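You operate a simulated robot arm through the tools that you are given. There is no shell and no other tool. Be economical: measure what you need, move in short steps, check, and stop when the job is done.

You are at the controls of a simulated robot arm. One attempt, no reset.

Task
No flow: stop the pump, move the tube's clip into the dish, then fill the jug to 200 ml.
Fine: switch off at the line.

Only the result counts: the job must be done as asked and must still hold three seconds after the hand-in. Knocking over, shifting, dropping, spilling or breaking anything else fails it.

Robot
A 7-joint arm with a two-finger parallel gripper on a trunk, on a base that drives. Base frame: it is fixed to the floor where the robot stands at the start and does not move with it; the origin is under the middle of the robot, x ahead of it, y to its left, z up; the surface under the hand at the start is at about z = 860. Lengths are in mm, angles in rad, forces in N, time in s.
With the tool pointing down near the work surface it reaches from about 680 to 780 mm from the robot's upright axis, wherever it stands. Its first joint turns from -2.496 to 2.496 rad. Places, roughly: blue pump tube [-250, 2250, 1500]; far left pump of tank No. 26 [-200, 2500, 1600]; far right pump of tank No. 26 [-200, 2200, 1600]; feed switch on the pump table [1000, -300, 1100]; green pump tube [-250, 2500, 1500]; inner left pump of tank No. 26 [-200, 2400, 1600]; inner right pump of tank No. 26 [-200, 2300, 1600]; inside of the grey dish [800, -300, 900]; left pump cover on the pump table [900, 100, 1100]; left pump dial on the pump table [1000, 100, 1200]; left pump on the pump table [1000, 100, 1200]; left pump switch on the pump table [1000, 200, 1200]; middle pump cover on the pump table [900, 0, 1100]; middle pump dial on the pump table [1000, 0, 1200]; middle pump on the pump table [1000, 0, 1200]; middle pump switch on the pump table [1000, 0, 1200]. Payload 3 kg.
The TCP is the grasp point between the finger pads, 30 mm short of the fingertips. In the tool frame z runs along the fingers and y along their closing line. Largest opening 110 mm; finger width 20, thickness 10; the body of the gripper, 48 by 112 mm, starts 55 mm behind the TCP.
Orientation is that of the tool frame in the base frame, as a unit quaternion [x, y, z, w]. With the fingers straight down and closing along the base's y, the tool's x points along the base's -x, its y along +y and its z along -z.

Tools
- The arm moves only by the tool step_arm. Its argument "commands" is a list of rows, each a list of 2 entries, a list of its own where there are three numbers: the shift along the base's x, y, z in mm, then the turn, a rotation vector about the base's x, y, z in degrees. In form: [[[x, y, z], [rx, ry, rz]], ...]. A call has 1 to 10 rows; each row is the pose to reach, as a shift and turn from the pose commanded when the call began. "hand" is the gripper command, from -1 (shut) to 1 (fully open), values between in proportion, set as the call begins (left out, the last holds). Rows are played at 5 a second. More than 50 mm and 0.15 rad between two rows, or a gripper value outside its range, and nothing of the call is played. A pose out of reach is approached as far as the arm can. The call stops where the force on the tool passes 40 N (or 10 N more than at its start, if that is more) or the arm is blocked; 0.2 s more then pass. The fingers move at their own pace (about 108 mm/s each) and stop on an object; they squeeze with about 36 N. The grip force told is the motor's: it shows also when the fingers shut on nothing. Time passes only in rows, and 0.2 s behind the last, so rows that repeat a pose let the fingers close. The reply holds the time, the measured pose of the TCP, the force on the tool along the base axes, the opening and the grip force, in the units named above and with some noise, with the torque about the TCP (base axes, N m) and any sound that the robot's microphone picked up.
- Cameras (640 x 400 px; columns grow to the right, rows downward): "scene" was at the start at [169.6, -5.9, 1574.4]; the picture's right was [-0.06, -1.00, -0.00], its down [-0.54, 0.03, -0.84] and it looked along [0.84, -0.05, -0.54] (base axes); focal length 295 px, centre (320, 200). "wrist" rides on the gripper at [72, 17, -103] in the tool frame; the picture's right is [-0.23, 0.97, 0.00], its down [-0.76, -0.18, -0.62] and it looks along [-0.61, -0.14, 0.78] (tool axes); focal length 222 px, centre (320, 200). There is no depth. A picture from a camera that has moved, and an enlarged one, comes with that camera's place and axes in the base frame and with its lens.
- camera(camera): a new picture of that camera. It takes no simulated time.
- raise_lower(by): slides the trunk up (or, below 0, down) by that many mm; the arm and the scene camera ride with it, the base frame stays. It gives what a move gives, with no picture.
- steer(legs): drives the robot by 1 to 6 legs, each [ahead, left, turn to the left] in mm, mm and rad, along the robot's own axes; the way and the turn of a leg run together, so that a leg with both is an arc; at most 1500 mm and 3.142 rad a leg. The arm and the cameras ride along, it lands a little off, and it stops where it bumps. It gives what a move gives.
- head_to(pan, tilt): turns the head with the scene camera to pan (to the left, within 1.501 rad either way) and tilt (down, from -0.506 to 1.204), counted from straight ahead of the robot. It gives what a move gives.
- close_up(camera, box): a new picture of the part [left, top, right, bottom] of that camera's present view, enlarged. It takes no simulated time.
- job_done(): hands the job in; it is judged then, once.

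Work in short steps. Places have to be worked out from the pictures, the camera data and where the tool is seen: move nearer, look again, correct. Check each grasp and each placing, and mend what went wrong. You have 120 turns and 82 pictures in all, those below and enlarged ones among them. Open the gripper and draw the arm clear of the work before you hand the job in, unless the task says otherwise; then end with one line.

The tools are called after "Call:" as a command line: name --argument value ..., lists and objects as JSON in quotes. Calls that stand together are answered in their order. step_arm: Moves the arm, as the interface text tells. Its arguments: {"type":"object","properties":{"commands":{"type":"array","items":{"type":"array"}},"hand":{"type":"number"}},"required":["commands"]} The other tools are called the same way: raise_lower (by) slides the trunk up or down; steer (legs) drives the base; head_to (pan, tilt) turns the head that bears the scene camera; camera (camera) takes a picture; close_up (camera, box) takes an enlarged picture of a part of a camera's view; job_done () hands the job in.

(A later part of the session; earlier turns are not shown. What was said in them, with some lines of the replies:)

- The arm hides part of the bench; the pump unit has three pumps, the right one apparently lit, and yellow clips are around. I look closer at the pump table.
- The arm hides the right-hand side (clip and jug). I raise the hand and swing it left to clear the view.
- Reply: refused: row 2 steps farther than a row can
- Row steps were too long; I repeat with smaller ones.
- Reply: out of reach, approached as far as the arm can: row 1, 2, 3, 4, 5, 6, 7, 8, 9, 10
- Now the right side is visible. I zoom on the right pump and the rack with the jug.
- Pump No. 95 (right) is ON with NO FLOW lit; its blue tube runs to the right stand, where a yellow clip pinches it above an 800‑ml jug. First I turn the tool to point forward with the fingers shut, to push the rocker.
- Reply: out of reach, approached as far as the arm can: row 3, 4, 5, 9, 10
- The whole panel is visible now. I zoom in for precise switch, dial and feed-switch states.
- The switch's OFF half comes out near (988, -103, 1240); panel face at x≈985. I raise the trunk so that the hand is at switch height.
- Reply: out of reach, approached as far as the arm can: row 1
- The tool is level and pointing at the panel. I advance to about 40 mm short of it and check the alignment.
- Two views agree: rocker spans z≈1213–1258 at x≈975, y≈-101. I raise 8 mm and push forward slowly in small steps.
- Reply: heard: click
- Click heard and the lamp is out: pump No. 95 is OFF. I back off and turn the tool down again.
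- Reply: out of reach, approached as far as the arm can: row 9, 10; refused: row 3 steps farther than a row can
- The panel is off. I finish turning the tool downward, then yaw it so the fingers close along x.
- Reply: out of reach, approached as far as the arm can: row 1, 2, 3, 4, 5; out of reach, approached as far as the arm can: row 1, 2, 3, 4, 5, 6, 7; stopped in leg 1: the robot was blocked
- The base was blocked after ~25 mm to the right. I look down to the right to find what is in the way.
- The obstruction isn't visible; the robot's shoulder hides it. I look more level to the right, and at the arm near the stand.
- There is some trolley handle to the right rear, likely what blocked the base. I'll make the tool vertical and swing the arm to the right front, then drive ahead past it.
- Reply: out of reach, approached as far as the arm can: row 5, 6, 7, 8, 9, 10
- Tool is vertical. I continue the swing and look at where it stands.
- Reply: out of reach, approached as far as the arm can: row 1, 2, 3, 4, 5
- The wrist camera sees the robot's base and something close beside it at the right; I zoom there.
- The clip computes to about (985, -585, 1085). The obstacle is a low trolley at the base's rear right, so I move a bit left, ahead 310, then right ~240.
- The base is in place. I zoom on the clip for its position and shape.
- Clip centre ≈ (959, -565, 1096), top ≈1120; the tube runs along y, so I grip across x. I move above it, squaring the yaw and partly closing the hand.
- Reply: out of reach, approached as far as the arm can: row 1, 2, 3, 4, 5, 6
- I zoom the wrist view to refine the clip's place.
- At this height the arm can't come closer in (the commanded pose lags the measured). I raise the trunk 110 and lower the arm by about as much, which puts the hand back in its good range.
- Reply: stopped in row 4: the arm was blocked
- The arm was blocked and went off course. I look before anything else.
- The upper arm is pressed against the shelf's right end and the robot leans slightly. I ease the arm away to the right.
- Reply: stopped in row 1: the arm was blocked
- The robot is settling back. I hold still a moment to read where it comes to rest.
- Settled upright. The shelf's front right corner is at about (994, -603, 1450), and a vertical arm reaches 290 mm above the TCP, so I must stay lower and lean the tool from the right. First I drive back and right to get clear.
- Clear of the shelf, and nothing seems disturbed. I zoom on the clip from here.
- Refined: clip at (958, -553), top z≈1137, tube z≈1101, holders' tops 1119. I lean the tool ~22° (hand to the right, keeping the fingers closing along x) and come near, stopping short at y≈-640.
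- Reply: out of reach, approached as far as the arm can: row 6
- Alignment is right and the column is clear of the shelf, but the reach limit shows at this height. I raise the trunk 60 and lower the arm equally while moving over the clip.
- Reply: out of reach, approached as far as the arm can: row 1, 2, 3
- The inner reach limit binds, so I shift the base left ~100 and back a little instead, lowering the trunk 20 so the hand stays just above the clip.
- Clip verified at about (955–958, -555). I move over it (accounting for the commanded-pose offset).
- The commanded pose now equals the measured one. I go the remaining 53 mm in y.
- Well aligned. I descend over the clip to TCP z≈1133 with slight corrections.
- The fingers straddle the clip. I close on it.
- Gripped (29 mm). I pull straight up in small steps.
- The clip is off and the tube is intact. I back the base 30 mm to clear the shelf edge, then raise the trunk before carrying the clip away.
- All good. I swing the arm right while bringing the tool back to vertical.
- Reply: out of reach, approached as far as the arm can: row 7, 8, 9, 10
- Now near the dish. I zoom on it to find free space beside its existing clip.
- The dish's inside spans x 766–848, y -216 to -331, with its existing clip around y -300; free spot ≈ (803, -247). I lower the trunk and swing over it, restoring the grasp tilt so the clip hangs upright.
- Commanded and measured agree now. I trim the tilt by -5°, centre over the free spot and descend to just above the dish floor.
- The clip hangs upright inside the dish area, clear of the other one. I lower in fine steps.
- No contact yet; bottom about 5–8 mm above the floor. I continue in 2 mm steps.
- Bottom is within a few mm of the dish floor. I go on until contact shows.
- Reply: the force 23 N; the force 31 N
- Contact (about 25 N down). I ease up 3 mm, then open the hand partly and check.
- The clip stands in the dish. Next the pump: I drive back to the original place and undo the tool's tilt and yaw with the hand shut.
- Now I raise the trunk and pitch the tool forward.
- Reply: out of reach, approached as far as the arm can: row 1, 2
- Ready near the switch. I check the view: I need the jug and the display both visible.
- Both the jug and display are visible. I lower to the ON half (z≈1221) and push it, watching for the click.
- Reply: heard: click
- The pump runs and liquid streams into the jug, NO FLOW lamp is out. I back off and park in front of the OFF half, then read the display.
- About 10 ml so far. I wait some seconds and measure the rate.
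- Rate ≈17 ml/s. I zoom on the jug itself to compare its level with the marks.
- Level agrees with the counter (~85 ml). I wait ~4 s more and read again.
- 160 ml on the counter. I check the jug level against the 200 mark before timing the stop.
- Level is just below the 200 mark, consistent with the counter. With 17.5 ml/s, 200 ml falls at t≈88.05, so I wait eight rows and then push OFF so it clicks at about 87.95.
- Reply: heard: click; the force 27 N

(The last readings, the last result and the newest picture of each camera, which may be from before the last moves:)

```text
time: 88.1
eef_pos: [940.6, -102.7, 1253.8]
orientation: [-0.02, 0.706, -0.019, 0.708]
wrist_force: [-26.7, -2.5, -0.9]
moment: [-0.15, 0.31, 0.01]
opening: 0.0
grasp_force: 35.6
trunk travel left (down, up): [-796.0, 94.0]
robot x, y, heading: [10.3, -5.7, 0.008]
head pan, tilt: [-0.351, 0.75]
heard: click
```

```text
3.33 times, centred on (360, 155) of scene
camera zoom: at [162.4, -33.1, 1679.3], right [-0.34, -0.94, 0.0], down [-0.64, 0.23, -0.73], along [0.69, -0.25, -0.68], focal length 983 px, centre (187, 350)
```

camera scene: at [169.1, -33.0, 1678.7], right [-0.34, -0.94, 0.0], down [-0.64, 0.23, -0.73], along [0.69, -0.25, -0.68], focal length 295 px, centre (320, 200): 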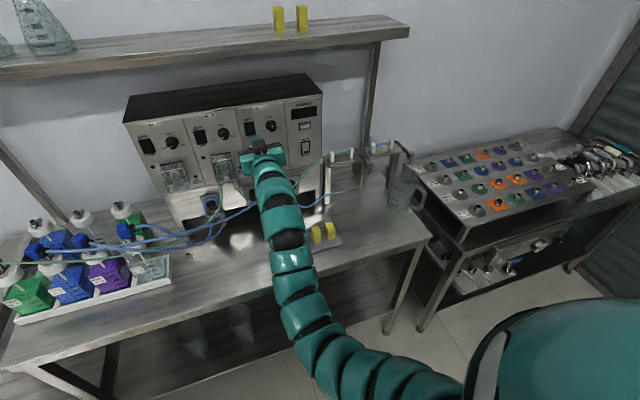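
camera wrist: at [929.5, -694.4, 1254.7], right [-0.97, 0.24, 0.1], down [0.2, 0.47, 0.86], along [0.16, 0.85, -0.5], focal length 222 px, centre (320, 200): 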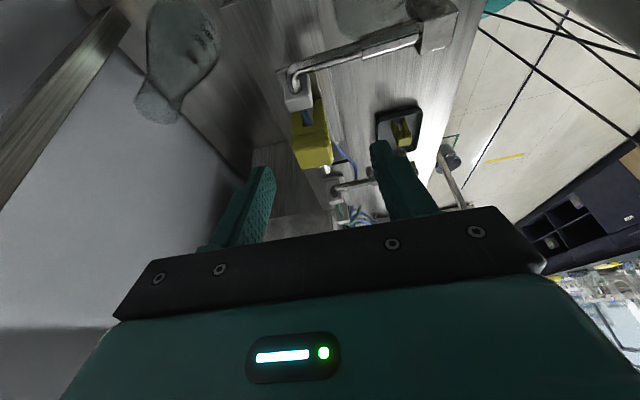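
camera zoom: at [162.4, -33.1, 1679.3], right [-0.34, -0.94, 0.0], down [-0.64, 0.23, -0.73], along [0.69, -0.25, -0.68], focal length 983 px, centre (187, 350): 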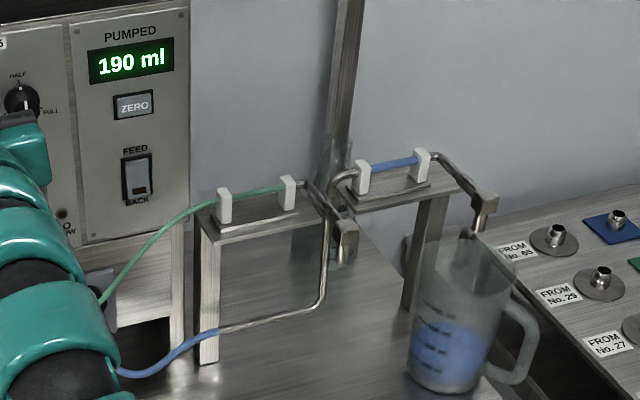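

Stopped, counter shows 190 (190–195). I back off a bit and inspect the jug's level against the 200 line.

Call:
step_arm --commands '[[[-12, 0, 0], [0, 0, 0]], [[-19, 0, 0], [0, 0, 0]], [[-19, 0, 0], [0, 0, 0]]]'

Call:
close_up --camera "scene" --box '[380, 165, 420, 215]'

Call:
close_up --camera "scene" --box '[240, 90, 340, 170]'

```text
time: 88.9
eef_pos: [926.8, -101.2, 1250.9]
orientation: [-0.021, 0.707, -0.021, 0.707]
wrist_force: [0.0, 0.4, -0.8]
moment: [-0.02, 0.0, 0.0]
opening: 0.0
grasp_force: 36.3
trunk travel left (down, up): [-796.0, 94.0]
robot x, y, heading: [4.9, -3.8, 0.007]
head pan, tilt: [-0.351, 0.75]
```

```text
8.00 times, centred on (400, 190) of scene
camera zoom: at [168.0, -32.7, 1678.8], right [-0.34, -0.94, 0.0], down [-0.64, 0.23, -0.73], along [0.69, -0.25, -0.68], focal length 2360 px, centre (-320, 280)
```

zoom: 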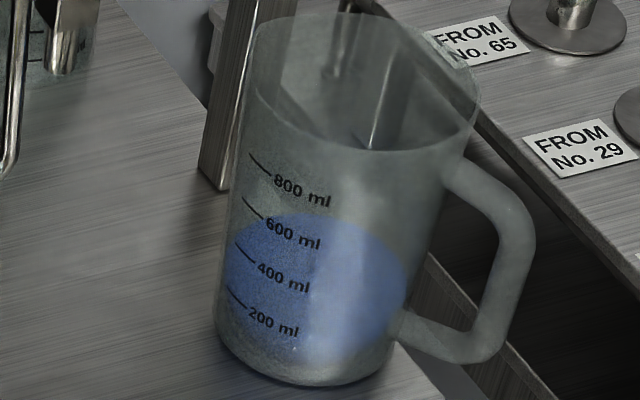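

```text
5.00 times, centred on (290, 130) of scene
camera zoom: at [168.0, -32.7, 1678.8], right [-0.34, -0.94, 0.0], down [-0.64, 0.23, -0.73], along [0.69, -0.25, -0.68], focal length 1475 px, centre (470, 550)
```

zoom: 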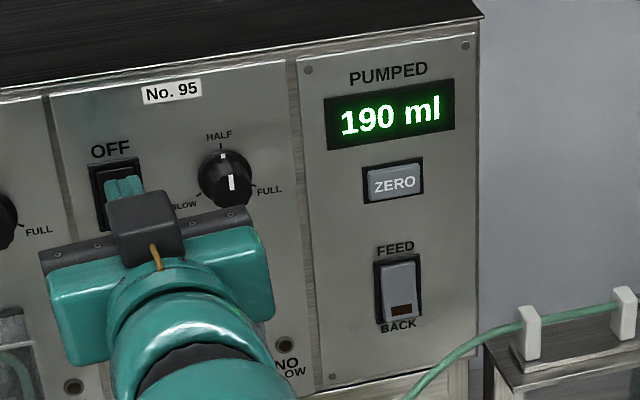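

The counter rests at 190. I enlarge the 200 line further to judge level against it.

Call:
close_up --camera "scene" --box '[384, 190, 412, 212]'

```text
16.00 times, centred on (398, 201) of scene
camera zoom: at [168.0, -32.7, 1678.8], right [-0.34, -0.94, 0.0], down [-0.64, 0.23, -0.73], along [0.69, -0.25, -0.68], focal length 4719 px, centre (-928, 184)
```

zoom: 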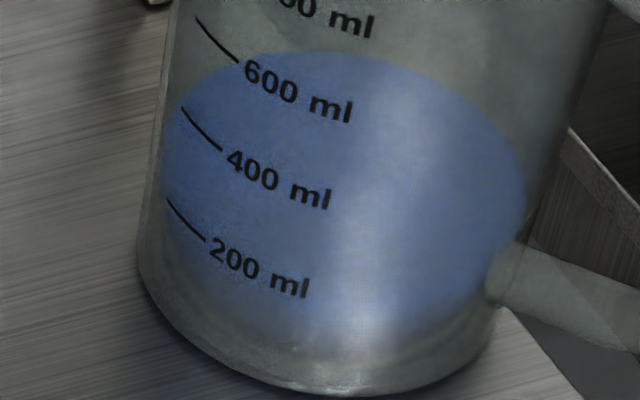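

Geometry and counter both put it roughly 8 ml short. I give a short pulse: press ON, at once back up to the OFF half and press (~0.46 s ≈ 8 ml).

Call:
step_arm --commands '[[[0, 0, -29], [0, 0, 0]], [[10, 0, -29], [0, 0, 0]], [[16, 0, -29], [0, 0, 0]], [[3, 0, -14], [0, 0, 0]], [[2, 0, 0], [0, 0, 0]], [[17, 0, 0], [0, 0, 0]]]'

Call:
close_up --camera "scene" --box '[290, 95, 430, 215]'

```text
time: 90.3
eef_pos: [941.8, -101.0, 1253.3]
orientation: [-0.021, 0.706, -0.019, 0.708]
wrist_force: [-19.8, -1.2, 0.3]
moment: [-0.14, 0.16, -0.01]
opening: 0.3
grasp_force: 35.9
trunk travel left (down, up): [-796.0, 94.0]
robot x, y, heading: [8.6, -2.9, -0.0]
head pan, tilt: [-0.351, 0.75]
heard: click, click
```

```text
3.33 times, centred on (360, 155) of scene
camera zoom: at [163.5, -33.0, 1679.2], right [-0.34, -0.94, 0.0], down [-0.64, 0.23, -0.73], along [0.69, -0.25, -0.68], focal length 983 px, centre (187, 350)
```

zoom: 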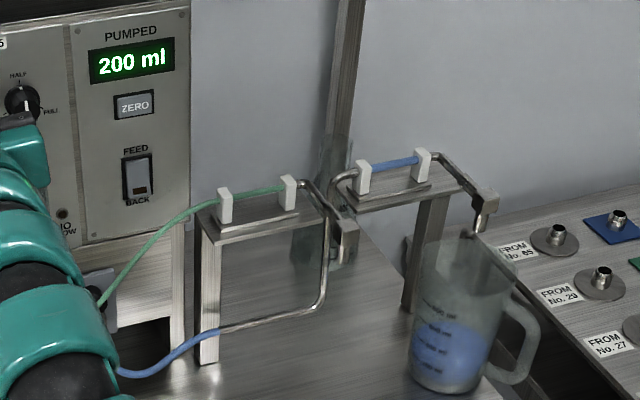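

Counter reads 200 ml and the flow has stopped. I withdraw the arm, open the hand, and verify.

Call:
step_arm --commands '[[[-30, 0, 0], [0, 0, 0]], [[-75, 0, 0], [0, 0, 0]], [[-120, 0, 0], [0, 0, 0]], [[-160, 0, 0], [0, 0, 0]]]'

Call:
step_arm --hand 1 --commands '[[[0, 0, 0], [0, 0, 0]], [[0, 0, 0], [0, 0, 0]], [[0, 0, 0], [0, 0, 0]]]'

Call:
camera --camera "scene"

Call:
close_up --camera "scene" --box '[240, 90, 340, 190]'

Call:
close_up --camera "scene" --box '[384, 190, 412, 212]'

```text
time: 91.3
eef_pos: [781.1, -100.0, 1250.1]
orientation: [-0.02, 0.707, -0.019, 0.707]
wrist_force: [-0.3, 1.1, -0.3]
moment: [0.04, 0.04, 0.02]
opening: 0.0
grasp_force: 35.7
trunk travel left (down, up): [-796.0, 94.0]
robot x, y, heading: [10.9, -6.4, 0.01]
head pan, tilt: [-0.351, 0.75]
```

```text
time: 92.1
eef_pos: [783.3, -99.6, 1251.2]
orientation: [-0.021, 0.707, -0.019, 0.707]
wrist_force: [-0.8, -0.3, -0.3]
moment: [-0.01, 0.05, 0.03]
opening: 109.9
grasp_force: 0.2
trunk travel left (down, up): [-796.0, 94.0]
robot x, y, heading: [10.4, -6.2, 0.01]
head pan, tilt: [-0.351, 0.75]
```

```text
12 pictures are left
camera scene: at [167.8, -32.6, 1678.8], right [-0.34, -0.94, 0.0], down [-0.64, 0.23, -0.73], along [0.69, -0.25, -0.68], focal length 295 px, centre (320, 200)
```

scene: 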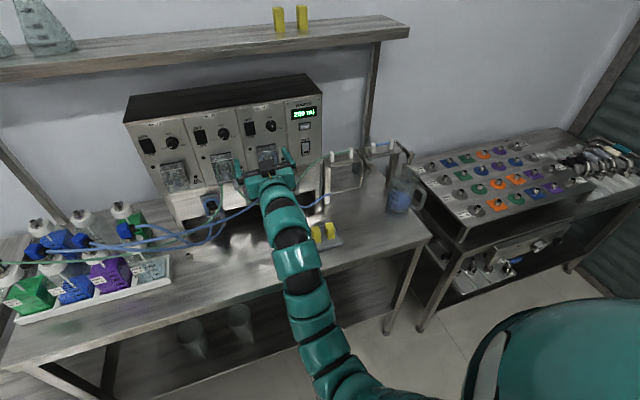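

```text
4.00 times, centred on (290, 140) of scene
camera zoom: at [167.8, -32.6, 1678.8], right [-0.34, -0.94, 0.0], down [-0.64, 0.23, -0.73], along [0.69, -0.25, -0.68], focal length 1180 px, centre (440, 440)
```

zoom: 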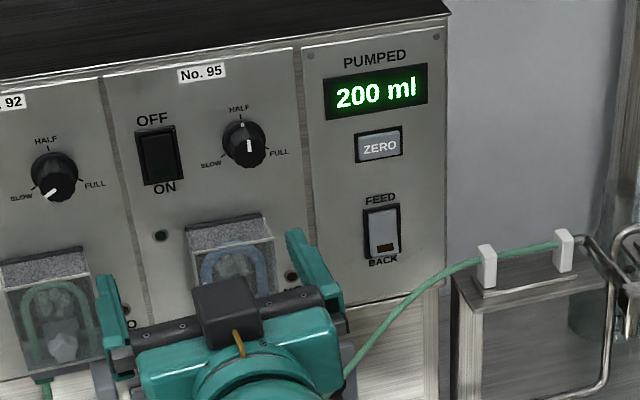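

```text
16.00 times, centred on (398, 201) of scene
camera zoom: at [167.8, -32.6, 1678.8], right [-0.34, -0.94, 0.0], down [-0.64, 0.23, -0.73], along [0.69, -0.25, -0.68], focal length 4719 px, centre (-928, 184)
```

zoom: 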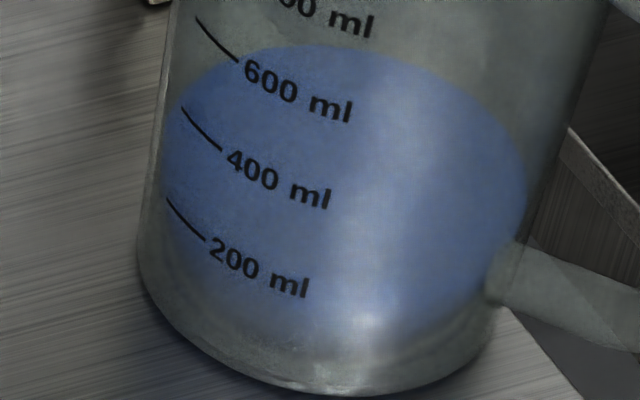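

Pump No. 95 is OFF, the counter rests at 200 ml, the jug level is at the line, the clip is in the dish, and the arm is open and clear. I hand in.

Call:
job_done

```text
The job is handed in.
```

The job is handed in: pump No. 95 is off, the tube's clip stands in the dish and the jug holds about 200 ml by the pump's counter. It took a short second pulse after stopping at 190 ml. Along the way the base bumped something at its right rear, probably a trolley, and the arm pressed against the shelf's right end. I saw nothing moved or knocked over, though the trolley was not fully in view.
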